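You operate a simulated robot arm through the tools that you are given. There is no shell and no other tool. Be economical: measure what you need, move in short steps, check, and stop when the job is done.

Carry out the task below with a simulated robot arm. There is one attempt and no reset: what you move stays moved.

TASK
Wipe the red spatula by the sink on the yellow wiping pad, then soak it in the soak tub.
Fine: lay it in the tub basket, lid shut till the film is soft; used pad into the sink.

Only the result counts: the job must be done as asked and must still hold three seconds after the hand-in. Knocking over, shifting, dropping, spilling or breaking anything else fails it. Lids that push on must go on centred and level and be pressed home; caps that screw on are set level and turned clockwise until they are tight.

THE ROBOT
A 6-joint arm with a fingered hand on a trunk, on a base that drives. Base frame: it is fixed to the floor where the robot stands at the start and does not move with it; the origin is under the middle of the robot, x ahead of it, y to its left, z up; the surface under the hand at the start is at about z = 903. Units: mm, rad, N and s.
With the tool pointing down near the work surface it reaches from about 440 to 800 mm from the robot's upright axis, wherever it stands. Its first joint turns from -2.897 to 2.897 rad. Places, roughly: sink bowl [600, -400, 800]; soak tub lid [600, 0, 1000]; tub basket [600, 0, 900]; yellow wiping pad (7x5x3 cm) [400, -100, 900]. Payload 4 kg.
Tool frame: the origin (TCP) lies between the finger pads and is the grasp point; the fingertips stand 20 mm ahead of it; z points along the fingers, y is the line along which they close. Largest opening 140 mm; the body of the gripper starts 54 mm behind the TCP. The gripper is a hand of 3 fingers: y runs from the thumb to the fingers, the wrist lies at [0, 0, -215] in the tool frame, and closing takes about 1.5 s.
Orientation is that of the tool frame in the base frame, as a unit quaternion [x, y, z, w]. With the fingers straight down and closing along the base's y, the tool's x points along the base's -x, its y along +y and its z along -z.

THE INTERFACE
- The arm moves only by the tool nudge_tool. Its argument "deltas" is a list that holds one entry, the list of rows, each a list of 6 numbers: the turn, a rotation vector about the base's x, y, z in degrees, then the shift along the base's x, y, z in mm. In form: [[[ax, ay, az, dx, dy, dz], ...]]. A call has 1 to 12 rows; each row is the pose to reach, as a shift and turn from the pose commanded when the call began. "hand" is the gripper command, from -1 (fully open) to 1 (shut), values between in proportion, set as the call begins (left out, the last holds). A row lasts 0.2 s, in which the tool goes at most 50 mm and 0.15 rad; a call with a longer step from one row to the next is refused whole, and so is a gripper value outside its range. A pose out of reach is approached as far as the arm can. The call stops where the force on the tool passes 70 N (or 10 N more than at its start, if that is more) or the arm is blocked; 0.2 s more then pass. The fingers move at their own pace (about 45 mm/s each) and stop on an object; they squeeze with about 22 N. The grip force told is the motor's: it shows also when the fingers shut on nothing. Time passes only in rows, and 0.2 s behind the last, so rows that repeat a pose let the fingers close. The reply holds the time, the measured pose of the TCP, the force on the tool along the base axes, the opening and the grip force, in the units named above and with some noise, with the torque about the TCP (base axes, N m) and any sound that the robot's microphone picked up, and new pictures: "show" is both (left out), scene, wrist or none.
- Cameras (640 x 400 px; columns grow to the right, rows downward): "scene" is now at [62.8, 161.7, 1641.6]; the picture's right is [-0.33, -0.94, 0.00], its down [-0.58, 0.20, -0.79] and it looks along [0.75, -0.26, -0.61] (base axes); focal length 253 px, centre (320, 200). "wrist" rides on the gripper at [74, -43, -79] in the tool frame; the picture's right is [0.50, 0.87, 0.00], its down [-0.59, 0.34, -0.73] and it looks along [-0.64, 0.37, 0.68] (tool axes); focal length 275 px, centre (320, 200).
- raise_lower(by): slides the trunk up (or, below 0, down) by that many mm; the arm and the scene camera ride with it, the base frame stays. It gives what a move gives, with no picture.
- drive_base(legs): drives the robot by 1 to 6 legs, each [ahead, left, turn to the left] in mm, mm and rad, along the robot's own axes; the way and the turn of a leg run together, so that a leg with both is an arc; at most 1500 mm and 3.142 rad a leg. The arm and the cameras ride along, it lands a little off, and it stops where it bumps. It gives what a move gives, and a new picture of the scene camera.
- finger_targets(finger1, finger2, thumb_bend): sets how far each is bent, from 0 (flat) to 100 (curled in); at 30 the hand is open as for a grip, at 70 the pads meet at the TCP. One left out holds its place. A second passes; each finger stops where it meets its share of the squeeze, and holds until it gets a number again. A gripper value or a shape takes the hand back. It gives what a move gives, with no picture; readings hold the bend of each and the force on the fingers (four entries, about 0 where the hand has none), thumb and palm.
- hand_shape(shape): the hand has 3 fingers and takes this shape, open, in about a second: jaw (thumb against the fingers, like two jaws); tri (thumb and two fingers); tip (a fingertip pinch); poke (one finger out to press); point (the index stretched); flat (the hand flat); cup (the hand cupped); fist (a fist). The gripper value then closes the fingers along that shape, each until it touches; the sizes above hold for jaw. It gives what a move gives, with no picture.
- aim_head(pan, tilt): turns the head with the scene camera to pan (to the left, within 2.094 rad either way) and tilt (down, from -0.506 to 1.204), counted from straight ahead of the robot. It gives what a move gives, and a new picture of the scene camera.
- pixel_to_xyz(camera, pixels): for up to 12 pixels [column, row] of the newest picture of that camera ("zoom" is the newest enlarged one), the place [x, y, z] in the base frame of the surface seen there, good to about 2 mm. The clock stands still meanwhile.
- zoom(camera, box): a new picture of the part [left, top, right, bottom] of that camera's present view, enlarged. The clock stands still meanwhile.
- close_job(): hands the job in; it is judged then, once.

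Go step by step. Measure first, check grasps and placings, and put right what went wrong. The budget is 80 turns and 260 pictures, counting those below and the enlarged ones. Unless the task says otherwise, let go and move clear before handing in.

The tools are called after "Call:" as a command line: name --argument value ..., lists and objects as JSON in quotes. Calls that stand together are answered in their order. nudge_tool: Moves the arm, as the interface text tells. Its arguments: {"type":"object","properties":{"deltas":{"type":"array","items":{"type":"array","items":{"type":"array","items":{"type":"number"}}}},"hand":{"type":"number"},"show":{"type":"string","enum":["both","scene","wrist","none"]}},"required":["deltas"]} The other tools are called the same way: raise_lower (by) slides the trunk up or down; hand_shape (shape) gives the hand a shape; finger_targets (finger1, finger2, thumb_bend) moves the fingers one by one; drive_base (legs) drives the base; aim_head (pan, tilt) turns the head that bears the scene camera; pixel_to_xyz (camera, pixels) gives the place of the surface under pixels of a picture; zoom (camera, box) takes an enlarged picture of a part of a camera's view; close_job () hands the job in.

At the start:

```text
clock: 0.0
position: [431.1, -128.0, 1484.0]
orientation: [0.0, 1.0, 0.0, 0.0]
wrist_force: [0.2, 0.1, 0.3]
torque: [0.04, 0.03, -0.02]
gripper_width: 139.9
grip_force: 0.1
shape: jaw
bend: [30.0, 30.0, 30.0]
finger forces: [0.0, 0.0, 0.0, 0.0, 0.1, 0.1]
trunk travel left (down, up): [-225.0, 365.0]
robot x, y, heading: [-1.5, 2.6, -0.002]
head pan, tilt: [-0.335, 0.654]
```

scene: 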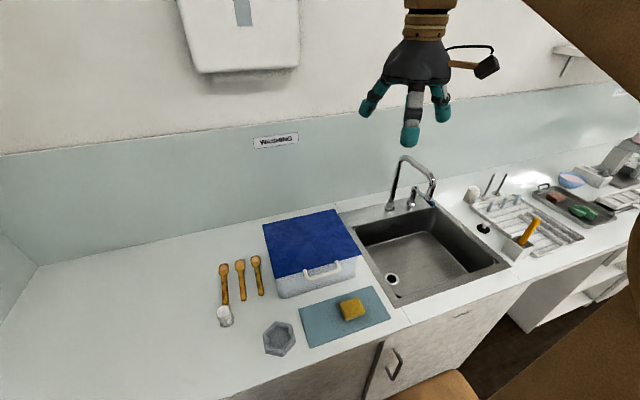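
wrist: 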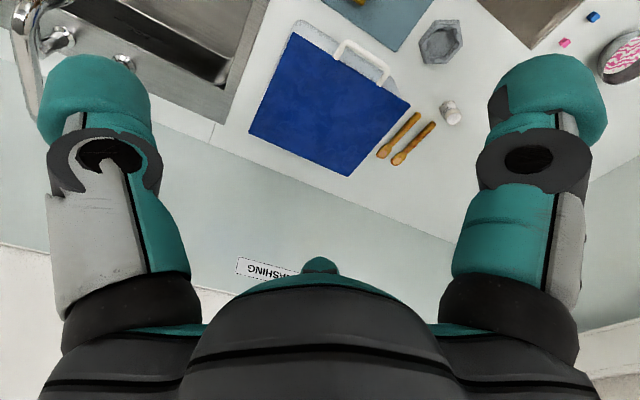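

The scene shows the blue-lidded tub near (310,250), the yellow pad at (352,309) and the sink at (425,255). I can't see a red spatula yet, so I'll zoom in on the areas where it might be.

Call:
zoom --camera "scene" --box '[440, 130, 640, 255]'

Call:
zoom --camera "scene" --box '[200, 200, 400, 360]'

Call:
zoom --camera "scene" --box '[330, 170, 530, 320]'

```text
3.20 times, centred on (540, 192) of scene
```

zoom: 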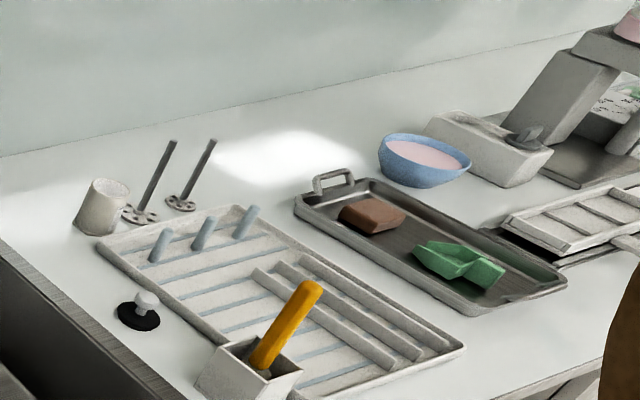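

```text
2.50 times, centred on (300, 280) of scene
```

zoom: 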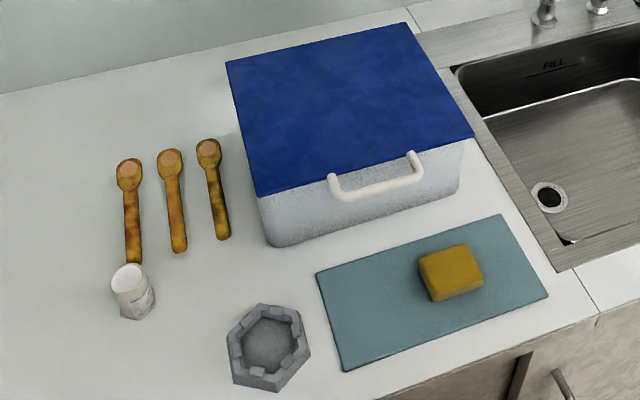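

```text
2.67 times, centred on (430, 245) of scene
```

zoom: 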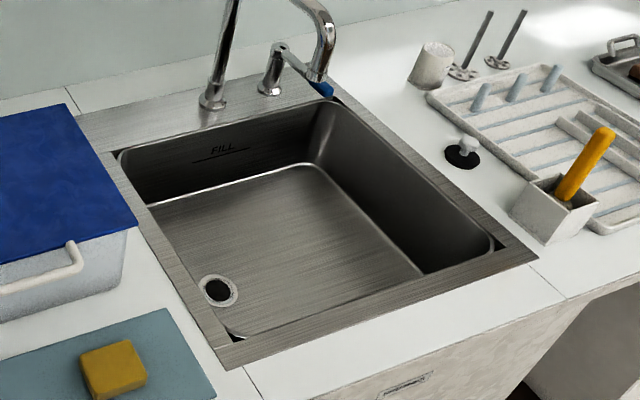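

No red spatula shows in these views. I'll pan the head to look right and left, at the counters and the floor.

Call:
aim_head --pan -1.1 --tilt 0.65

Call:
aim_head --pan 0.6 --tilt 0.75

Call:
aim_head --pan 1.6 --tilt 0.65

Call:
aim_head --pan -0.5 --tilt 0.8

```text
clock: 1.1
position: [432.0, -127.4, 1483.8]
orientation: [-0.001, 1.0, 0.0, 0.0]
wrist_force: [0.0, 0.0, -0.3]
torque: [0.01, -0.02, 0.0]
gripper_width: 140.1
grip_force: 0.1
shape: jaw
bend: [30.0, 30.0, 30.0]
finger forces: [0.0, 0.0, 0.0, 0.0, 0.1, 0.1]
trunk travel left (down, up): [-225.0, 365.0]
robot x, y, heading: [0.2, -0.3, -0.005]
head pan, tilt: [-1.1, 0.649]
```

scene: 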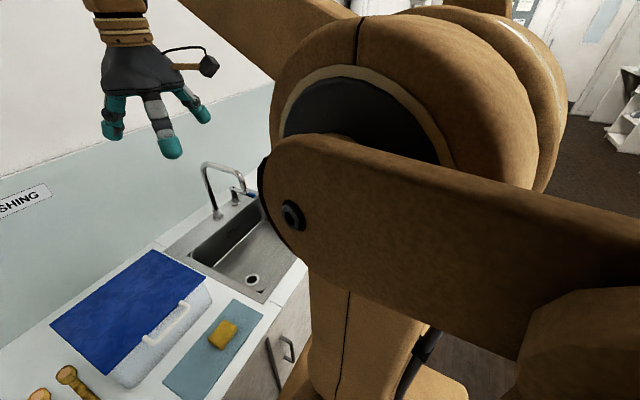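

```text
clock: 2.8
position: [431.6, -128.3, 1485.0]
orientation: [0.001, 1.0, 0.0, 0.0]
wrist_force: [0.5, -0.5, -0.2]
torque: [0.01, 0.04, -0.02]
gripper_width: 139.9
grip_force: 0.1
shape: jaw
bend: [30.0, 30.0, 30.0]
finger forces: [0.0, 0.0, 0.1, 0.1, 0.1, 0.1]
trunk travel left (down, up): [-225.0, 365.0]
robot x, y, heading: [-3.7, 2.9, 0.001]
head pan, tilt: [0.6, 0.75]
```

scene: 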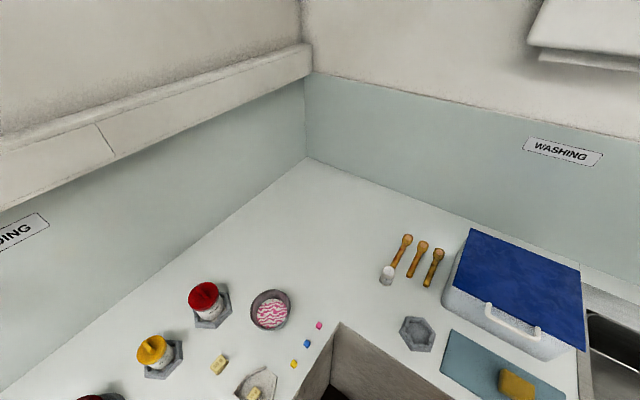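

```text
clock: 4.1
position: [430.9, -127.5, 1484.6]
orientation: [0.0, 1.0, 0.0, 0.0]
wrist_force: [-0.6, -0.2, 0.4]
torque: [0.02, 0.0, -0.03]
gripper_width: 139.8
grip_force: 0.1
shape: jaw
bend: [30.0, 30.0, 30.0]
finger forces: [0.0, 0.0, 0.0, 0.0, 0.0, 0.0]
trunk travel left (down, up): [-225.0, 365.0]
robot x, y, heading: [-0.6, 1.2, -0.001]
head pan, tilt: [1.6, 0.649]
```

scene: 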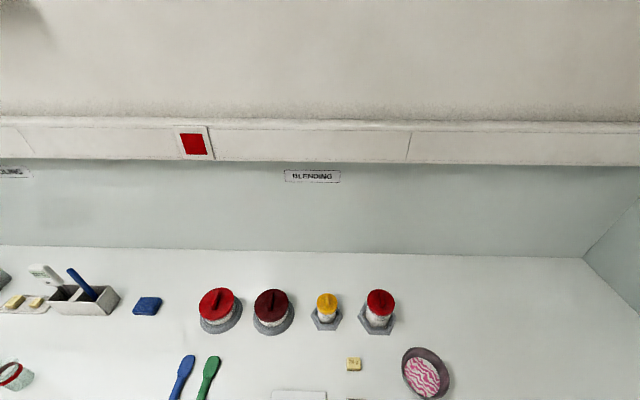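

```text
clock: 6.1
position: [432.0, -128.9, 1484.7]
orientation: [0.0, 1.0, 0.0, 0.0]
wrist_force: [-0.4, 0.0, 0.3]
torque: [0.01, -0.01, 0.01]
gripper_width: 139.9
grip_force: 0.1
shape: jaw
bend: [30.0, 30.0, 30.0]
finger forces: [0.1, 0.0, 0.1, 0.0, 0.0, 0.0]
trunk travel left (down, up): [-225.0, 365.0]
robot x, y, heading: [2.8, 0.2, -0.001]
head pan, tilt: [-0.499, 0.799]
```

scene: 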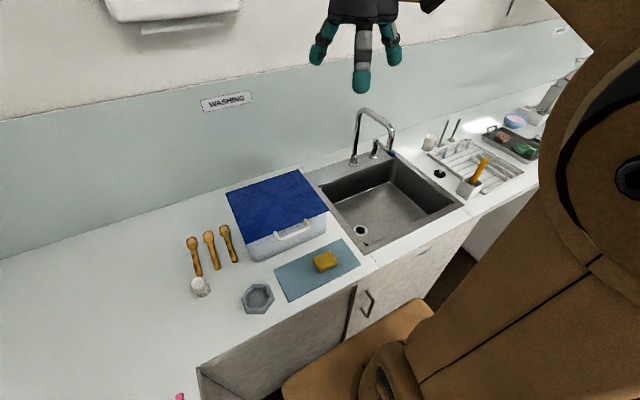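

On the left side there are blue and green spatulas, and three stained orange-brown tools sit beside the tub at (195,255), (212,250) and (228,243). I'll zoom in on those three, on the sink corners and on the caddy.

Call:
zoom --camera "scene" --box '[175, 215, 255, 305]'

Call:
zoom --camera "scene" --box '[410, 100, 560, 205]'

Call:
pixel_to_xyz --camera "scene" --pixels '[[192, 242], [199, 275], [209, 236], [217, 268], [225, 229], [235, 260], [200, 285], [324, 261], [293, 232], [257, 298], [227, 190], [479, 172]]'

```text
4.44 times, centred on (215, 260) of scene
```

zoom: 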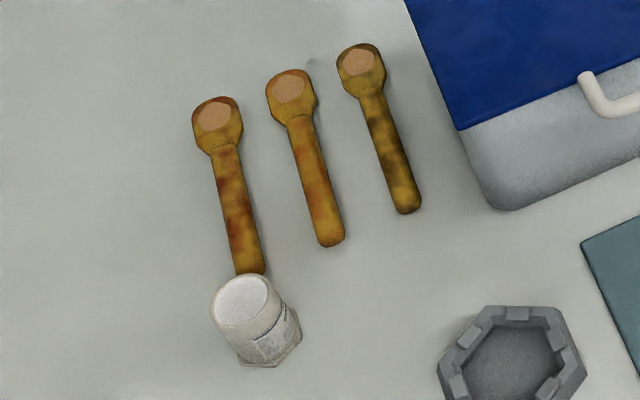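

```text
3.81 times, centred on (485, 152) of scene
```

zoom: 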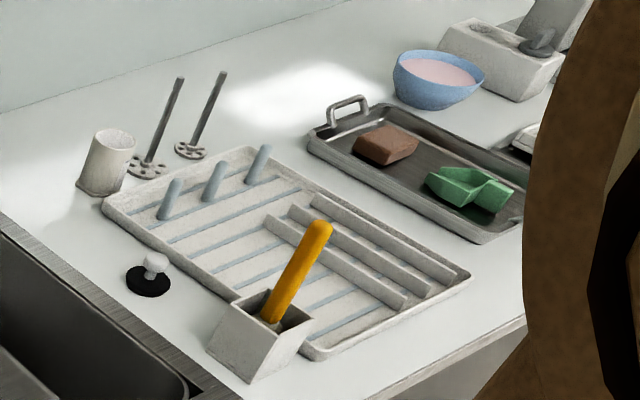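

```text
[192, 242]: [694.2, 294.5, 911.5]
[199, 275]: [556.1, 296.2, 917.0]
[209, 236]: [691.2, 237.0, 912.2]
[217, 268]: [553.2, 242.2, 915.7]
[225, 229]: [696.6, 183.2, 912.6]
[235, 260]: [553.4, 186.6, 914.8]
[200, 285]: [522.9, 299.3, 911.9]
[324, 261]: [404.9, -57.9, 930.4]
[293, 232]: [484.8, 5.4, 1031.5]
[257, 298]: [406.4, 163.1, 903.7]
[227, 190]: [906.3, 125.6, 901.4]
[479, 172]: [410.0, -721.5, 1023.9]
```

Three film-coated spatulas lie at x≈550–700 with y≈295, 240 and 185, and their true colours are uncertain. I'll bring the wrist camera closer to look.

Call:
nudge_tool --deltas '[[[0, 0, 0, 0, 28, -35], [0, 0, 0, 0, 56, -70], [0, 0, 0, -2, 84, -105], [0, 0, 0, -4, 112, -140], [0, 0, 0, -6, 140, -175], [0, 0, 0, -8, 168, -210], [0, 0, 0, -9, 196, -245], [0, 0, 0, -10, 224, -280], [0, 0, 0, -11, 240, -310], [0, 0, 0, -11, 248, -334]]]' --show "wrist"

```text
clock: 8.3
position: [419.6, 121.0, 1149.9]
orientation: [-0.001, 1.0, 0.0, 0.001]
wrist_force: [1.1, 0.3, -0.3]
torque: [-0.02, 0.01, -0.02]
gripper_width: 140.1
grip_force: 0.0
shape: jaw
bend: [30.0, 30.0, 30.0]
finger forces: [0.1, 0.1, 0.1, 0.1, 0.0, 0.0]
trunk travel left (down, up): [-225.0, 365.0]
robot x, y, heading: [-4.2, -1.8, 0.002]
head pan, tilt: [-0.499, 0.799]
```

wrist: 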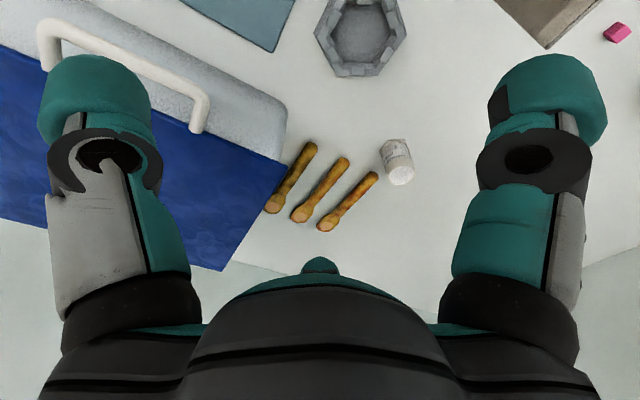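

Call:
zoom --camera "wrist" --box '[255, 130, 415, 240]'

Call:
zoom --camera "wrist" --box '[295, 160, 385, 240]'

```text
3.64 times, centred on (335, 185) of wrist
```

zoom: 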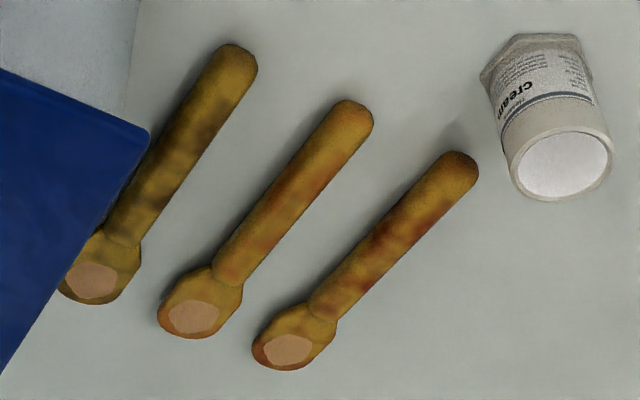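

```text
5.00 times, centred on (340, 200) of wrist
```

zoom: 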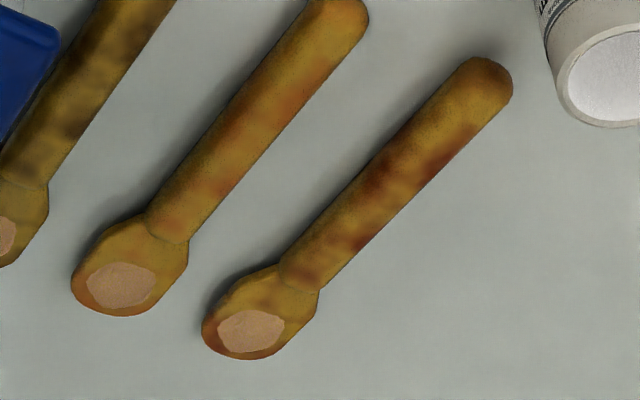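

The nearest tool to the cream cup (y≈295) shows red patches, the middle one orange, and the right one dark. I'll look closer before I decide.

Call:
nudge_tool --deltas '[[[0, 0, 0, 10, 35, -25], [0, 0, 0, 20, 65, -50], [0, 0, 0, 30, 90, -80], [0, 0, 0, 30, 90, -120]]]' --show "wrist"

Call:
zoom --camera "wrist" --box '[180, 120, 460, 270]'

```text
clock: 9.3
position: [450.9, 210.8, 1028.1]
orientation: [0.0, 1.0, 0.0, 0.001]
wrist_force: [-0.5, 0.0, 0.0]
torque: [-0.01, -0.02, -0.02]
gripper_width: 139.9
grip_force: 0.0
shape: jaw
bend: [30.0, 30.0, 30.0]
finger forces: [0.0, 0.0, 0.0, 0.1, 0.1, 0.1]
trunk travel left (down, up): [-225.0, 365.0]
robot x, y, heading: [2.3, 3.6, 0.004]
head pan, tilt: [-0.499, 0.799]
```

wrist: 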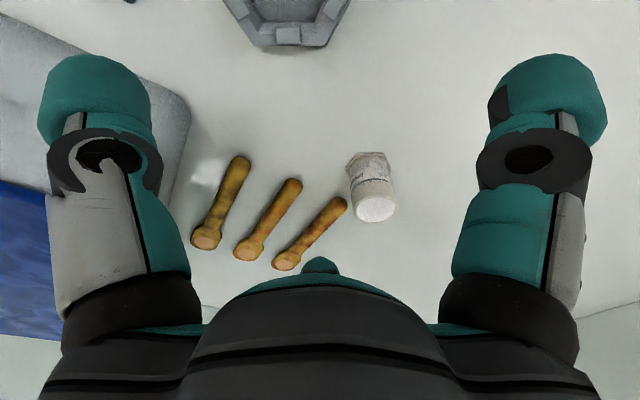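

```text
2.29 times, centred on (320, 195) of wrist
```

zoom: 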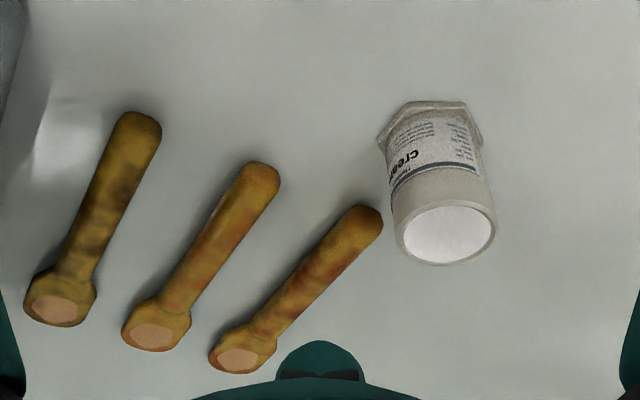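

Call:
zoom --camera "wrist" --box '[265, 190, 355, 275]'

Call:
zoom --camera "wrist" --box '[185, 150, 310, 265]'

Call:
pixel_to_xyz --camera "wrist" --pixels '[[291, 260], [343, 204], [247, 247], [296, 184], [206, 236], [241, 162], [310, 238], [370, 160], [375, 209], [350, 130], [200, 200], [330, 216]]'

```text
4.71 times, centred on (310, 232) of wrist
```

zoom: 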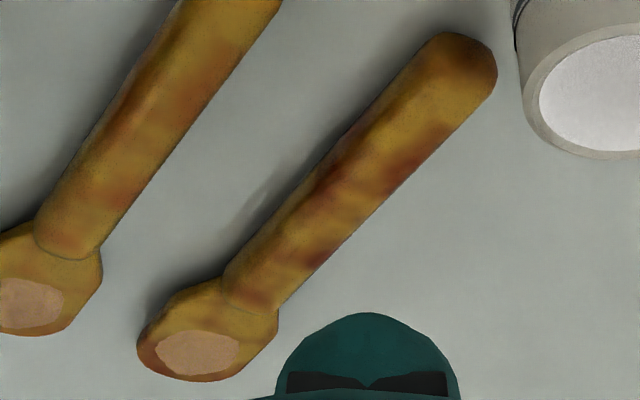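

```text
3.48 times, centred on (248, 208) of wrist
```

zoom: 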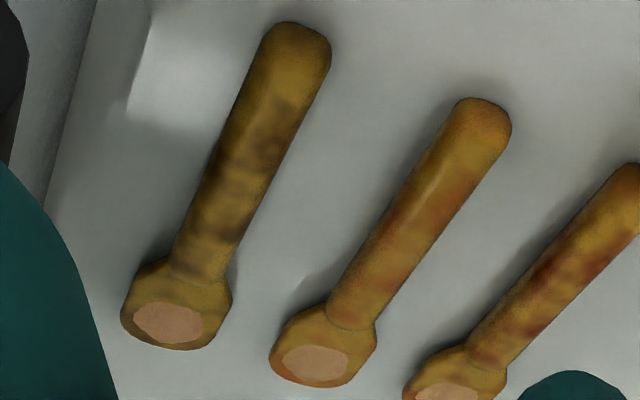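

```text
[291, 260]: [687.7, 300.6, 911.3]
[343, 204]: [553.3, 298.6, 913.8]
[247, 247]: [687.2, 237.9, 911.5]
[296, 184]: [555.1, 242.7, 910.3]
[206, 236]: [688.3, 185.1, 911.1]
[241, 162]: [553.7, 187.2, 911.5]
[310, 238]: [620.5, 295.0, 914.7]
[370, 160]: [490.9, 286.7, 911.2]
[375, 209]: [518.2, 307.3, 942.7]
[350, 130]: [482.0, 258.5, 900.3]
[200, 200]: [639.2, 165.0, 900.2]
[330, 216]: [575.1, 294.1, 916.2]
```

The tool at y≈297 is the red one; the middle is orange and the third is olive or dark. Next I'll study the tub, its lid and handle, and the pad geometry.

Call:
aim_head --pan -0.15 --tilt 0.85

Call:
zoom --camera "scene" --box '[250, 100, 490, 300]'

```text
clock: 10.1
position: [450.8, 210.8, 1029.4]
orientation: [0.0, 1.0, 0.0, 0.0]
wrist_force: [0.2, 1.1, 0.8]
torque: [-0.01, 0.03, 0.01]
gripper_width: 139.8
grip_force: 0.1
shape: jaw
bend: [30.0, 30.0, 30.0]
finger forces: [0.0, 0.0, 0.1, 0.1, 0.1, 0.0]
trunk travel left (down, up): [-225.0, 365.0]
robot x, y, heading: [3.1, 0.3, -0.004]
head pan, tilt: [-0.15, 0.85]
```

scene: 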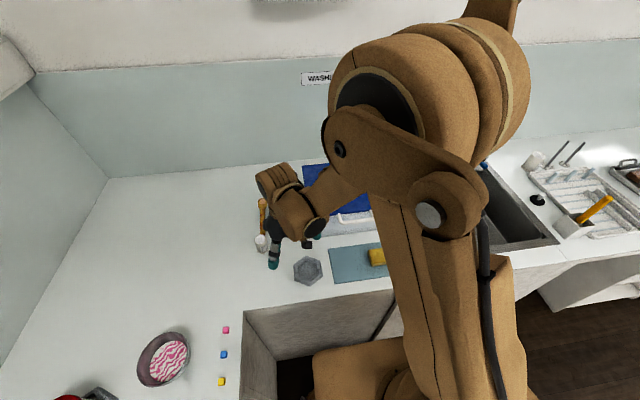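

```text
2.00 times, centred on (370, 200) of scene
```

zoom: 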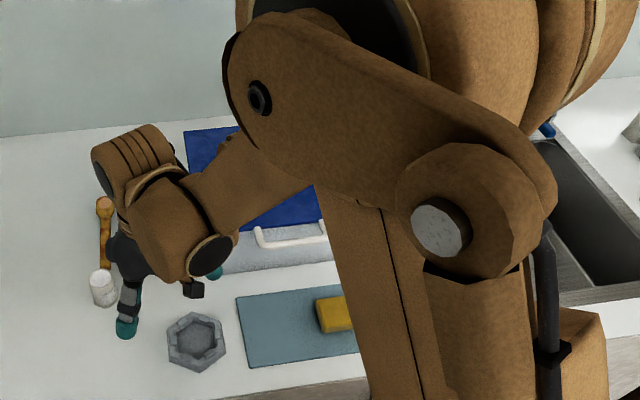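

The arm hides the tub from the head camera, so I'll raise the hand to view the tub with the wrist camera.

Call:
nudge_tool --deltas '[[[0, 0, 0, 0, -15, 45], [0, 0, 0, 0, -35, 90], [0, 0, 0, 0, -60, 130], [0, 0, 0, 0, -90, 160], [0, 0, 0, 0, -130, 190], [0, 0, 0, 0, -170, 210], [0, 0, 0, 0, -210, 230], [0, 0, 0, -10, -250, 250], [0, 0, 0, -30, -280, 270]]]' --show "both"

Call:
pixel_to_xyz --camera "wrist" --pixels '[[320, 100], [320, 150], [320, 200], [250, 150], [250, 100], [400, 150]]'

```text
clock: 12.1
position: [419.2, -71.6, 1300.7]
orientation: [0.0, 1.0, -0.001, 0.0]
wrist_force: [-0.8, -0.5, 0.3]
torque: [-0.01, -0.02, 0.01]
gripper_width: 140.1
grip_force: 0.0
shape: jaw
bend: [30.0, 30.0, 30.0]
finger forces: [0.0, 0.0, 0.0, 0.1, 0.1, 0.0]
trunk travel left (down, up): [-225.0, 365.0]
robot x, y, heading: [1.1, 3.4, 0.002]
head pan, tilt: [-0.15, 0.85]
```

scene: 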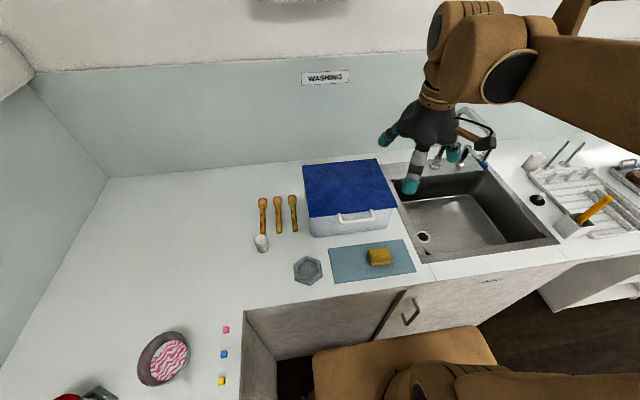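
wrist: 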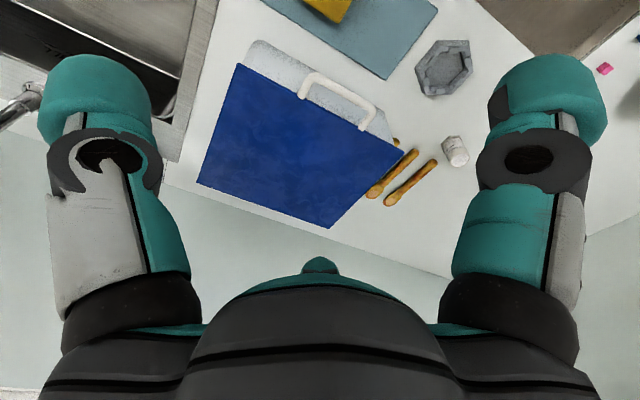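

```text
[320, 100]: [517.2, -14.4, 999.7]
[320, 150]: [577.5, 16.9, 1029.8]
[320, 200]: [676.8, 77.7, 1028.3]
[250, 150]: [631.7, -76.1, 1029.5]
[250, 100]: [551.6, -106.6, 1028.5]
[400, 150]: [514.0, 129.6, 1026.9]
```

Call:
zoom --camera "scene" --box '[280, 140, 440, 290]'

Call:
pixel_to_xyz --camera "zoom" --pixels '[[95, 105], [400, 88], [455, 270], [110, 305], [245, 318], [300, 310], [365, 300], [245, 300], [370, 285], [310, 365], [450, 300], [500, 410]]'

Call:
zoom --camera "wrist" --box '[230, 30, 430, 155]'

```text
2.67 times, centred on (360, 215) of scene
```

zoom: 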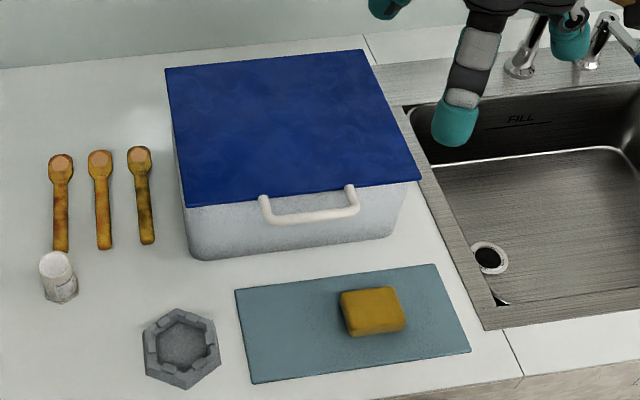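

```text
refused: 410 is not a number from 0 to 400
```

```text
3.20 times, centred on (330, 92) of wrist
```

zoom: 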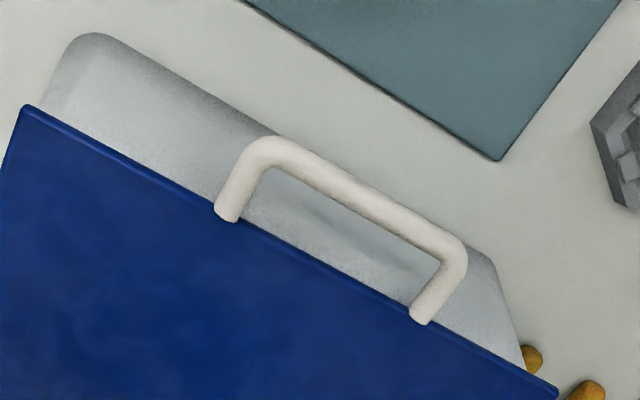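

The white handle belongs to the lid's front edge, so the lid is probably hinged at the back. Next I'll measure it.

Call:
pixel_to_xyz --camera "wrist" --pixels '[[239, 66], [401, 152], [328, 226], [199, 183], [309, 79], [340, 93], [368, 110], [303, 93], [362, 126], [335, 105], [330, 100]]'

Call:
pixel_to_xyz --camera "scene" --pixels '[[305, 167], [377, 160], [391, 209], [309, 216], [345, 222], [356, 222], [370, 219], [368, 254], [388, 249], [391, 263], [371, 264], [379, 251]]'

```text
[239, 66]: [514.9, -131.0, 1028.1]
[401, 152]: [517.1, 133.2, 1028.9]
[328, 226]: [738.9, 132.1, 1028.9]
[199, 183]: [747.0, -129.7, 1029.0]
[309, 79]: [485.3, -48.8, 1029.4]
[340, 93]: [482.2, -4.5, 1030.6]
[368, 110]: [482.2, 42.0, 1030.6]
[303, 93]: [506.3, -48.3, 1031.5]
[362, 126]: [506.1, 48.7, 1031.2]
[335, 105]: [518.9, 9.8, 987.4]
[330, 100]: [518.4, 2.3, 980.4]
```

```text
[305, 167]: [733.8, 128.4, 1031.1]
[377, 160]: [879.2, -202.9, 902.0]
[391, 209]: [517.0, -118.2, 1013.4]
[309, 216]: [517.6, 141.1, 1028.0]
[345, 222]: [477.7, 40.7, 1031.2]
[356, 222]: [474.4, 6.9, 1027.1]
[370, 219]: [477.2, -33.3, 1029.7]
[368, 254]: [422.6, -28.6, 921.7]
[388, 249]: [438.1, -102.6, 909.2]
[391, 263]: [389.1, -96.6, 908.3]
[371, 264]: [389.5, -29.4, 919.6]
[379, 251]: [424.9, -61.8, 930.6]
```

The lid spans x 514–742, y ±133 at z≈1029, and its handle bar runs along y at x≈481. I'll yaw the tool by -90° above the handle with a narrow opening.

Call:
nudge_tool --deltas '[[[0, 0, -8, 5, 6, -10], [0, 0, -16, 10, 12, -20], [0, 0, -24, 15, 18, -30], [0, 0, -32, 20, 25, -45], [0, 0, -40, 25, 32, -60], [0, 0, -48, 30, 39, -80], [0, 0, -56, 35, 46, -100], [0, 0, -64, 40, 53, -120], [0, 0, -72, 46, 60, -140], [0, 0, -80, 52, 66, -160], [0, 0, -88, 56, 70, -170], [0, 0, -90, 58, 70, -170]]]' --hand 0.5

```text
clock: 14.7
position: [478.3, -0.3, 1129.3]
orientation: [0.708, 0.706, -0.001, 0.0]
wrist_force: [-0.3, 0.4, -0.4]
torque: [0.0, 0.02, 0.01]
gripper_width: 35.1
grip_force: 0.0
shape: jaw
bend: [46.0, 46.0, 45.0]
finger forces: [0.0, 0.0, 0.1, 0.0, 0.1, 0.0]
trunk travel left (down, up): [-225.0, 365.0]
robot x, y, heading: [-0.2, 0.1, 0.001]
head pan, tilt: [-0.15, 0.85]
```

scene: 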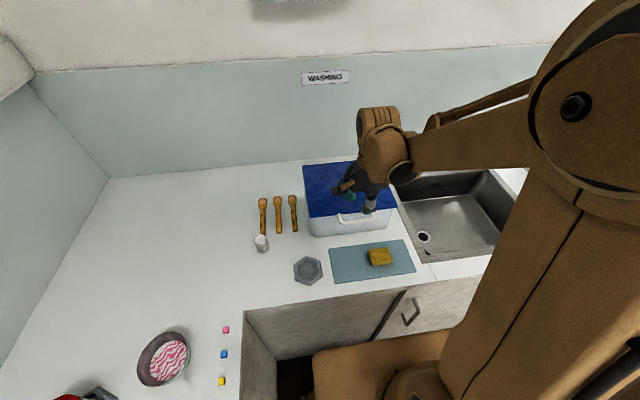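
wrist: 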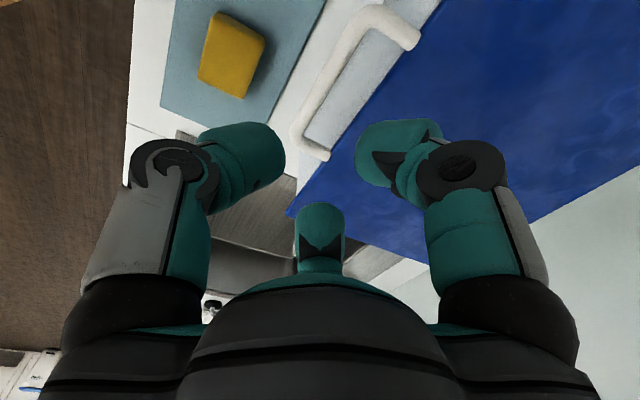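

The hand is above the handle with the jaw at 35 mm. I'll descend so that the bar sits between the thumb and the fingers.

Call:
nudge_tool --deltas '[[[0, 0, 0, 0, 0, -30], [0, 0, 0, 0, 0, -55], [0, 0, 0, 0, 0, -70], [0, 0, 0, 0, 0, -80], [0, 0, 0, 0, 0, -90], [0, 0, 0, 0, 0, -100], [0, 0, 0, 0, 0, -102]]]'

```text
clock: 16.3
position: [479.7, 1.8, 1028.7]
orientation: [0.706, 0.708, 0.0, 0.0]
wrist_force: [16.1, 7.8, 19.6]
torque: [-0.46, -0.43, 0.42]
gripper_width: 35.2
grip_force: 0.0
shape: jaw
bend: [46.0, 47.0, 45.0]
finger forces: [7.2, 26.1, 0.1, 0.0, 0.0, 0.0]
trunk travel left (down, up): [-225.0, 365.0]
robot x, y, heading: [0.9, 0.4, -0.002]
head pan, tilt: [-0.15, 0.85]
```

scene: 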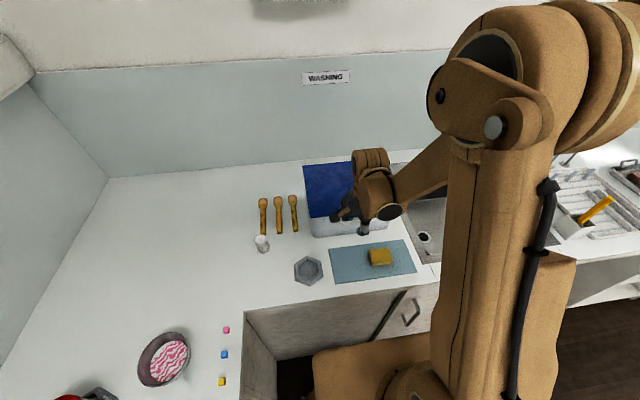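
wrist: 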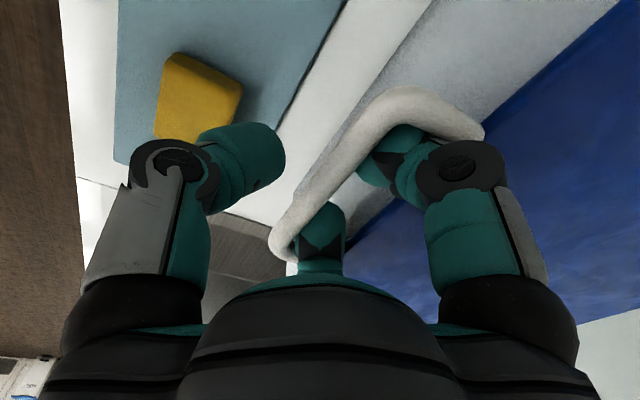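

The bar is caged between the thumb and the fingers, with light contact. I'll close the hand on it.

Call:
nudge_tool --deltas '[[[0, 0, 0, 0, 0, 2], [0, 0, 0, 0, 0, 2], [0, 0, 0, 0, 0, 2], [0, 0, 0, 0, 0, 2], [0, 0, 0, 0, 0, 2], [0, 0, 0, 0, 0, 2]]]' --hand 1 --show "wrist"

```text
clock: 17.7
position: [480.7, -0.0, 1029.8]
orientation: [0.707, 0.707, -0.001, -0.001]
wrist_force: [16.9, 6.3, 0.4]
torque: [-0.24, -0.14, 0.17]
gripper_width: 19.0
grip_force: 22.1
shape: jaw
bend: [48.0, 100.0, 61.0]
finger forces: [16.3, 26.3, 0.0, 0.0, 20.1, 0.1]
trunk travel left (down, up): [-225.0, 365.0]
robot x, y, heading: [-0.8, 2.5, 0.004]
head pan, tilt: [-0.15, 0.85]
```

wrist: 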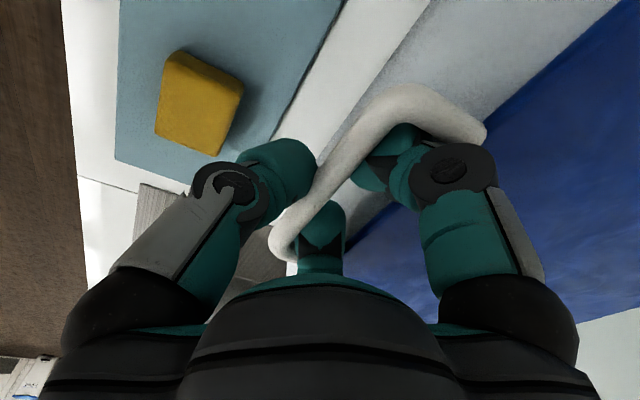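

The bar is gripped. I'll try a small hinge arc upward, 10° about a back hinge at x≈742, with the tool kept vertical and the grip slightly loosened.

Call:
nudge_tool --deltas '[[[0, 0, 0, 0, 0, 0], [0, 0, 0, 0, 0, 10], [0, 0, 0, 1, 0, 20], [0, 0, 0, 2, 0, 30], [0, 0, 0, 4, 0, 45]]]' --hand 0.7

```text
clock: 18.9
position: [484.4, 1.7, 1073.8]
orientation: [0.707, 0.707, -0.001, 0.0]
wrist_force: [14.9, 0.4, -3.0]
torque: [-0.09, -0.09, 0.03]
gripper_width: 21.1
grip_force: 0.0
shape: jaw
bend: [50.0, 50.0, 52.0]
finger forces: [7.0, 7.7, 0.0, 0.0, 0.1, 0.1]
trunk travel left (down, up): [-225.0, 365.0]
robot x, y, heading: [1.0, -4.8, 0.003]
head pan, tilt: [-0.15, 0.85]
```

scene: 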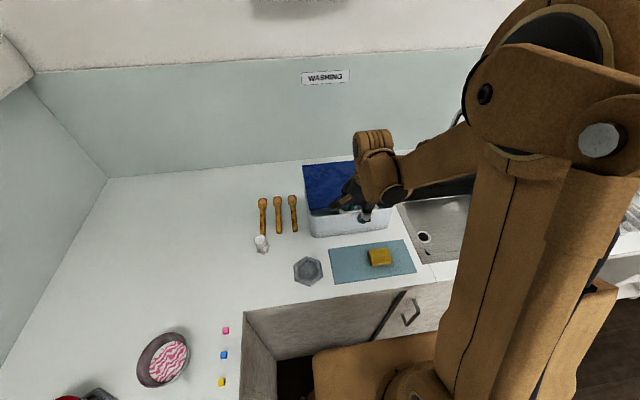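
wrist: 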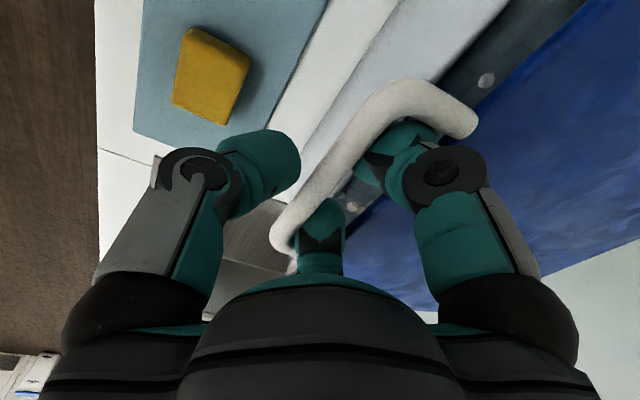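

The lid swings on its rear hinge. I'll continue the arc to about 66° with a slight tilt to follow it.

Call:
nudge_tool --deltas '[[[0, 2, 0, 13, 0, 36], [0, 5, 0, 26, 0, 69], [0, 8, 0, 45, 0, 101], [0, 11, 0, 67, 0, 130], [0, 14, 0, 93, 0, 155], [0, 17, 0, 123, 0, 176], [0, 20, 0, 155, 0, 193]]]'

```text
clock: 20.5
position: [640.7, -0.1, 1265.2]
orientation: [0.696, 0.697, -0.123, -0.123]
wrist_force: [-0.5, 0.2, 0.3]
torque: [-0.01, 0.02, 0.01]
gripper_width: 21.2
grip_force: 0.1
shape: jaw
bend: [52.0, 52.0, 52.0]
finger forces: [0.0, 0.0, 0.0, 0.0, 0.0, 0.1]
trunk travel left (down, up): [-225.0, 365.0]
robot x, y, heading: [-3.4, -2.4, -0.004]
head pan, tilt: [-0.15, 0.85]
```

scene: 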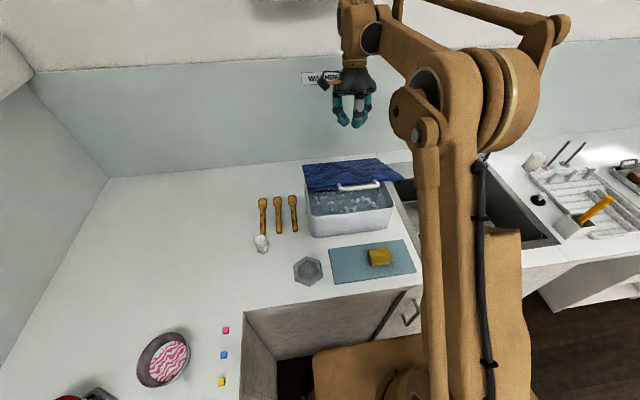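
wrist: 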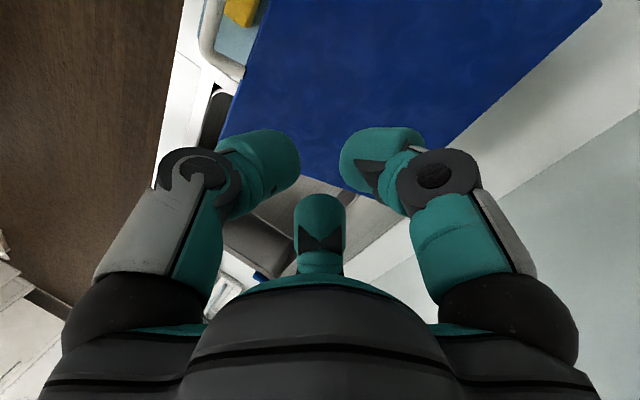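

The bar slipped out at about 20°, but the lid holds where it is, so the hinge has friction. I'll measure the handle now and then push it up from underneath with the fingers pointing forward.

Call:
pixel_to_xyz --camera "scene" --pixels '[[342, 187], [360, 187], [376, 185], [388, 177], [306, 190], [325, 215], [350, 202]]'

Call:
zoom --camera "scene" --box '[290, 145, 410, 245]'

```text
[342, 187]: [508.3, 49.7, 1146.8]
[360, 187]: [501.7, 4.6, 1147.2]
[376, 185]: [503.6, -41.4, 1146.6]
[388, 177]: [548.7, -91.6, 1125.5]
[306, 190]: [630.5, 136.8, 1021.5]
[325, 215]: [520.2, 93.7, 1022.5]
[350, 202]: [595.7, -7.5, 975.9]
```

```text
4.00 times, centred on (350, 195) of scene
```

zoom: 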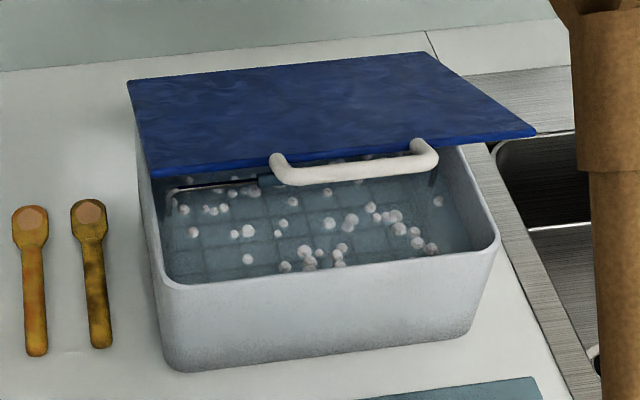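

The lid is at about 26°, with the bar at [504, 0, 1146]. To lift from below with the tool horizontal I need more room, so I'll back the base up 180 mm.

Call:
drive_base --legs '[[-180, 0, 0]]'

```text
clock: 22.1
position: [452.9, -0.0, 1267.8]
orientation: [0.697, 0.696, -0.123, -0.123]
wrist_force: [-0.3, 0.0, 0.3]
torque: [0.0, -0.01, -0.02]
gripper_width: 21.1
grip_force: 0.0
shape: jaw
bend: [52.0, 52.0, 52.0]
finger forces: [0.1, 0.0, 0.0, 0.0, 0.0, 0.1]
trunk travel left (down, up): [-225.0, 365.0]
robot x, y, heading: [-186.4, 1.1, -0.002]
head pan, tilt: [-0.15, 0.85]
```

scene: 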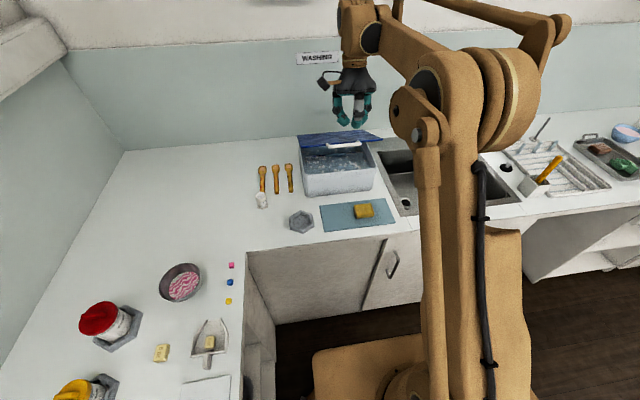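

Next I'll pitch the tool forward until it is near horizontal, and close the fingers.

Call:
nudge_tool --deltas '[[[0, -8.5, 0, -5, 0, 0], [0, -17, 0, -10, 0, 0], [0, -25.5, 0, -15, 0, 0], [0, -34, 0, -20, 0, 0], [0, -42.5, 0, -25, 0, 0], [0, -51, 0, -30, 0, 0], [0, -59.5, 0, -35, 0, -10], [0, -68, 0, -40, 0, -20], [0, -76.5, 0, -45, 0, -40], [0, -85, 0, -50, 0, -60], [0, -93.5, 0, -55, 0, -80], [0, -102, 0, -60, 0, -100]]]' --hand 1

```text
clock: 24.7
position: [405.8, 0.1, 1189.9]
orientation: [0.534, 0.533, 0.464, 0.463]
wrist_force: [-0.7, 0.1, 0.1]
torque: [0.0, -0.02, -0.04]
gripper_width: 0.2
grip_force: 22.1
shape: jaw
bend: [72.0, 72.0, 70.0]
finger forces: [0.1, 0.1, 0.0, 0.0, 0.0, 0.0]
out of reach, approached as far as the arm can: row 12
trunk travel left (down, up): [-225.0, 365.0]
robot x, y, heading: [-182.6, 0.6, 0.002]
head pan, tilt: [-0.15, 0.85]
```

scene: 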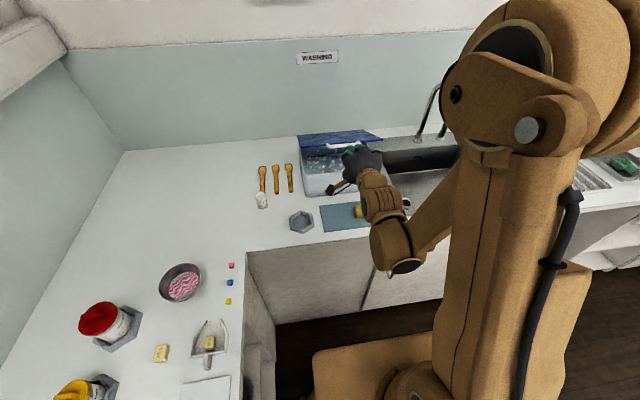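
wrist: 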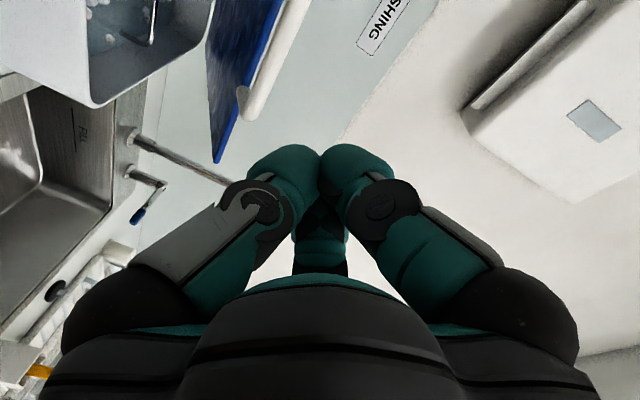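

The hand is nearly horizontal in front of the lid. I'll lower it, then advance under the bar.

Call:
nudge_tool --deltas '[[[0, 0, 0, 10, 0, -25], [0, 0, 0, 20, 0, -50], [0, 0, 0, 30, 0, -75], [0, 0, 0, 40, 0, -95], [0, 0, 0, 60, 0, -100]]]' --show "scene"

```text
clock: 25.9
position: [499.0, 2.2, 1119.1]
orientation: [0.534, 0.533, 0.464, 0.463]
wrist_force: [0.1, -0.2, -0.3]
torque: [0.01, -0.04, -0.02]
gripper_width: 0.0
grip_force: 22.1
shape: jaw
bend: [72.0, 72.0, 70.0]
finger forces: [0.1, 0.1, 0.0, 0.1, 0.0, 0.0]
out of reach, approached as far as the arm can: row 1, 2, 3, 4, 5
trunk travel left (down, up): [-225.0, 365.0]
robot x, y, heading: [-184.2, 3.2, -0.0]
head pan, tilt: [-0.15, 0.85]
```

scene: 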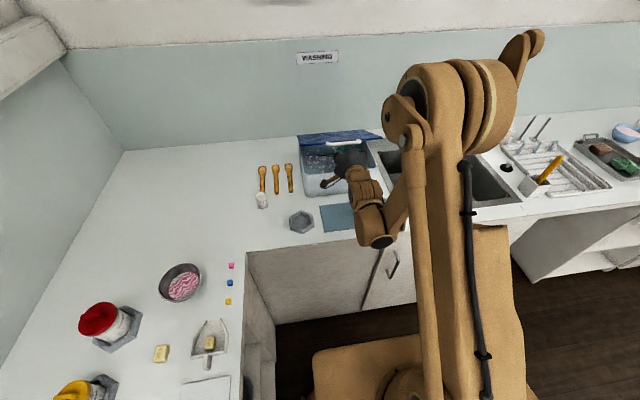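

Call:
raise_lower --by -60

Call:
zoom --camera "scene" --box '[280, 115, 420, 225]'

```text
clock: 26.9
position: [498.9, 1.1, 1059.4]
orientation: [0.535, 0.533, 0.464, 0.463]
wrist_force: [0.7, 0.5, 0.0]
torque: [-0.01, 0.0, 0.02]
gripper_width: 0.2
grip_force: 22.1
shape: jaw
bend: [72.0, 72.0, 70.0]
finger forces: [0.0, 0.0, 0.0, 0.0, 0.0, 0.1]
trunk travel left (down, up): [-165.0, 425.0]
robot x, y, heading: [-187.6, 0.7, -0.006]
head pan, tilt: [-0.15, 0.85]
```

```text
3.64 times, centred on (350, 170) of scene
```

zoom: 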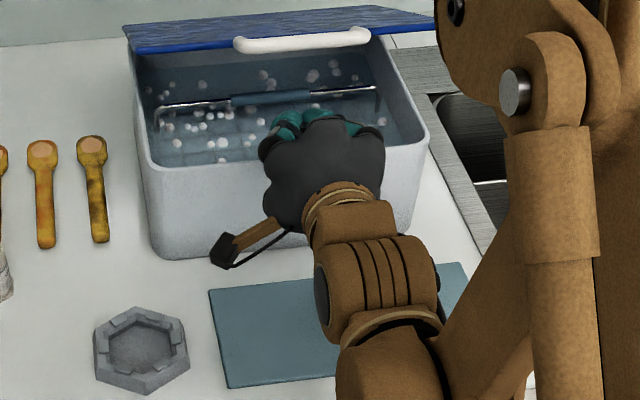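

The hand is just under and in front of the lid. I'll lift and advance along the hinge arc, pushing the bar from below.

Call:
nudge_tool --deltas '[[[0, 0, 0, 6, 0, 27], [0, 0, 0, 13, 0, 53], [0, 0, 0, 22, 0, 70], [0, 0, 0, 32, 0, 85], [0, 0, 0, 54, 0, 113], [0, 0, 0, 80, 0, 139], [0, 0, 0, 110, 0, 160], [0, 0, 0, 142, 0, 177]]]' --show "scene"

```text
clock: 28.7
position: [639.9, 1.5, 1237.8]
orientation: [0.535, 0.533, 0.464, 0.463]
wrist_force: [-0.4, -0.2, 0.1]
torque: [0.02, -0.02, 0.0]
gripper_width: 0.0
grip_force: 21.9
shape: jaw
bend: [72.0, 72.0, 70.0]
finger forces: [0.1, 0.0, 0.0, 0.0, 0.0, 0.0]
trunk travel left (down, up): [-165.0, 425.0]
robot x, y, heading: [-183.4, 0.9, -0.004]
head pan, tilt: [-0.15, 0.85]
```

scene: 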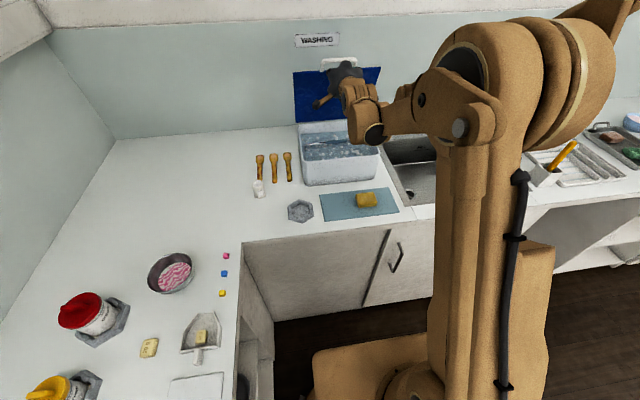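

The lid is up at about 70°. I'll push it a little further to around 90° and then retreat.

Call:
nudge_tool --deltas '[[[0, 0, 0, 30, 0, 5], [0, 0, 0, 55, 0, 5], [0, 0, 0, 75, 0, 5], [0, 0, 0, 88, 0, 5], [0, 0, 0, 60, 0, 5], [0, 0, 0, 20, 0, 0], [0, 0, 0, -25, 0, 0], [0, 0, 0, -70, 0, 0], [0, 0, 0, -110, 0, 0]]]' --show "scene"

Call:
zoom --camera "scene" --box '[270, 50, 410, 190]'

```text
clock: 29.6
position: [707.0, 0.6, 1246.1]
orientation: [0.534, 0.533, 0.464, 0.463]
wrist_force: [-48.8, 0.3, 1.1]
torque: [-0.01, -0.38, -0.01]
gripper_width: 0.0
grip_force: 21.8
shape: jaw
bend: [73.0, 73.0, 70.0]
finger forces: [62.8, 62.5, 0.0, 0.0, 0.1, 0.0]
trunk travel left (down, up): [-165.0, 425.0]
robot x, y, heading: [-188.1, 1.4, -0.002]
head pan, tilt: [-0.15, 0.85]
stopped in row 4: the force on the tool passed its limit at 83 N (the readings are from after the stop); the commanded pose is now the measured one
```

scene: 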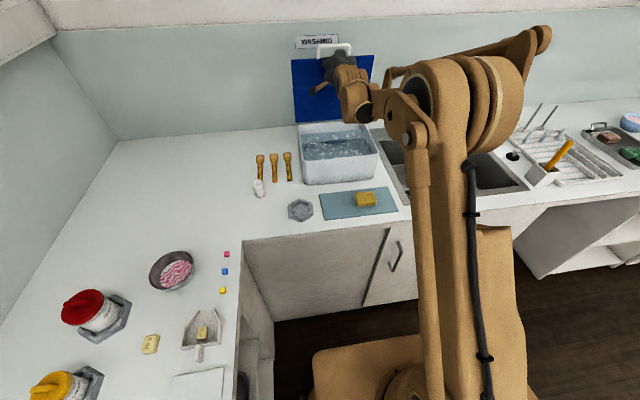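

```text
2.86 times, centred on (340, 120) of scene
```

zoom: 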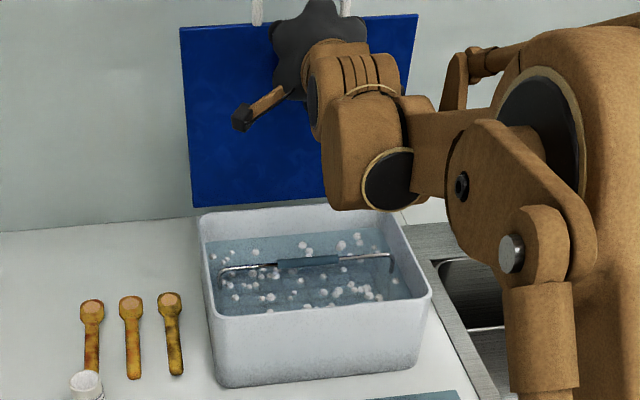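

The lid is at its stop, standing upright, and the basket's bail handle lies across the tub. I'll retreat and bring the tool back to pointing down.

Call:
nudge_tool --deltas '[[[0, 0, 0, -40, 0, 0], [0, 0, 0, -85, 0, 0], [0, 0, 0, -130, 0, 0], [0, 6, 0, -165, 0, 0], [0, 14, 0, -190, 0, 0], [0, 22, 0, -200, 0, 0], [0, 30, 0, -200, 10, 0], [0, 38, 0, -200, 30, 0], [0, 46, 0, -200, 50, 0], [0, 54, 0, -200, 70, 0], [0, 62, 0, -200, 100, 0], [0, 70, 0, -200, 130, 0]]]' --show "scene" --hand 0

Call:
zoom --camera "scene" --box '[250, 40, 430, 230]'

```text
clock: 32.2
position: [517.9, 130.9, 1241.6]
orientation: [0.705, 0.703, 0.07, 0.071]
wrist_force: [0.6, 0.4, 0.7]
torque: [-0.03, 0.03, 0.02]
gripper_width: 70.1
grip_force: 0.0
shape: jaw
bend: [34.0, 34.0, 33.0]
finger forces: [0.1, 0.0, 0.1, 0.0, 0.1, 0.0]
trunk travel left (down, up): [-165.0, 425.0]
robot x, y, heading: [-186.1, 1.7, -0.001]
head pan, tilt: [-0.15, 0.85]
```

scene: 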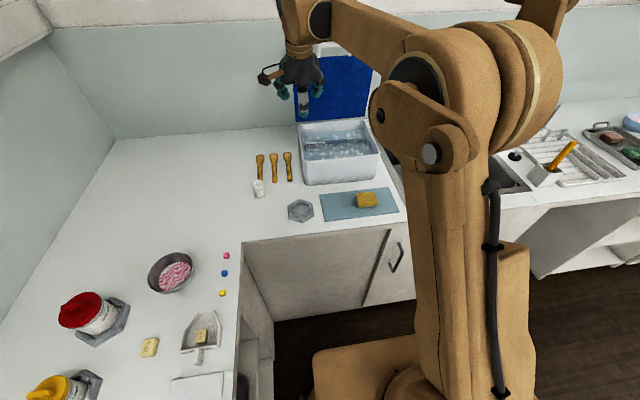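

```text
2.11 times, centred on (340, 135) of scene
```

zoom: 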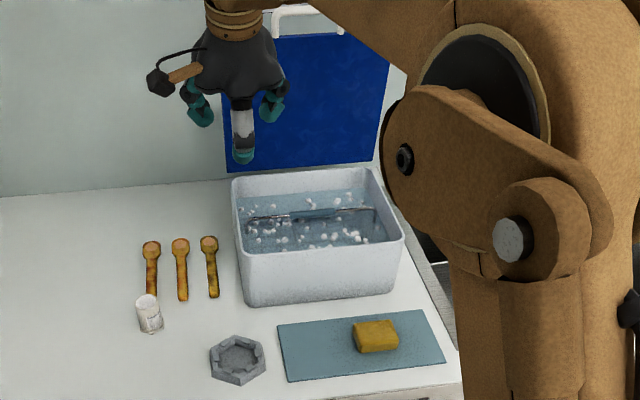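

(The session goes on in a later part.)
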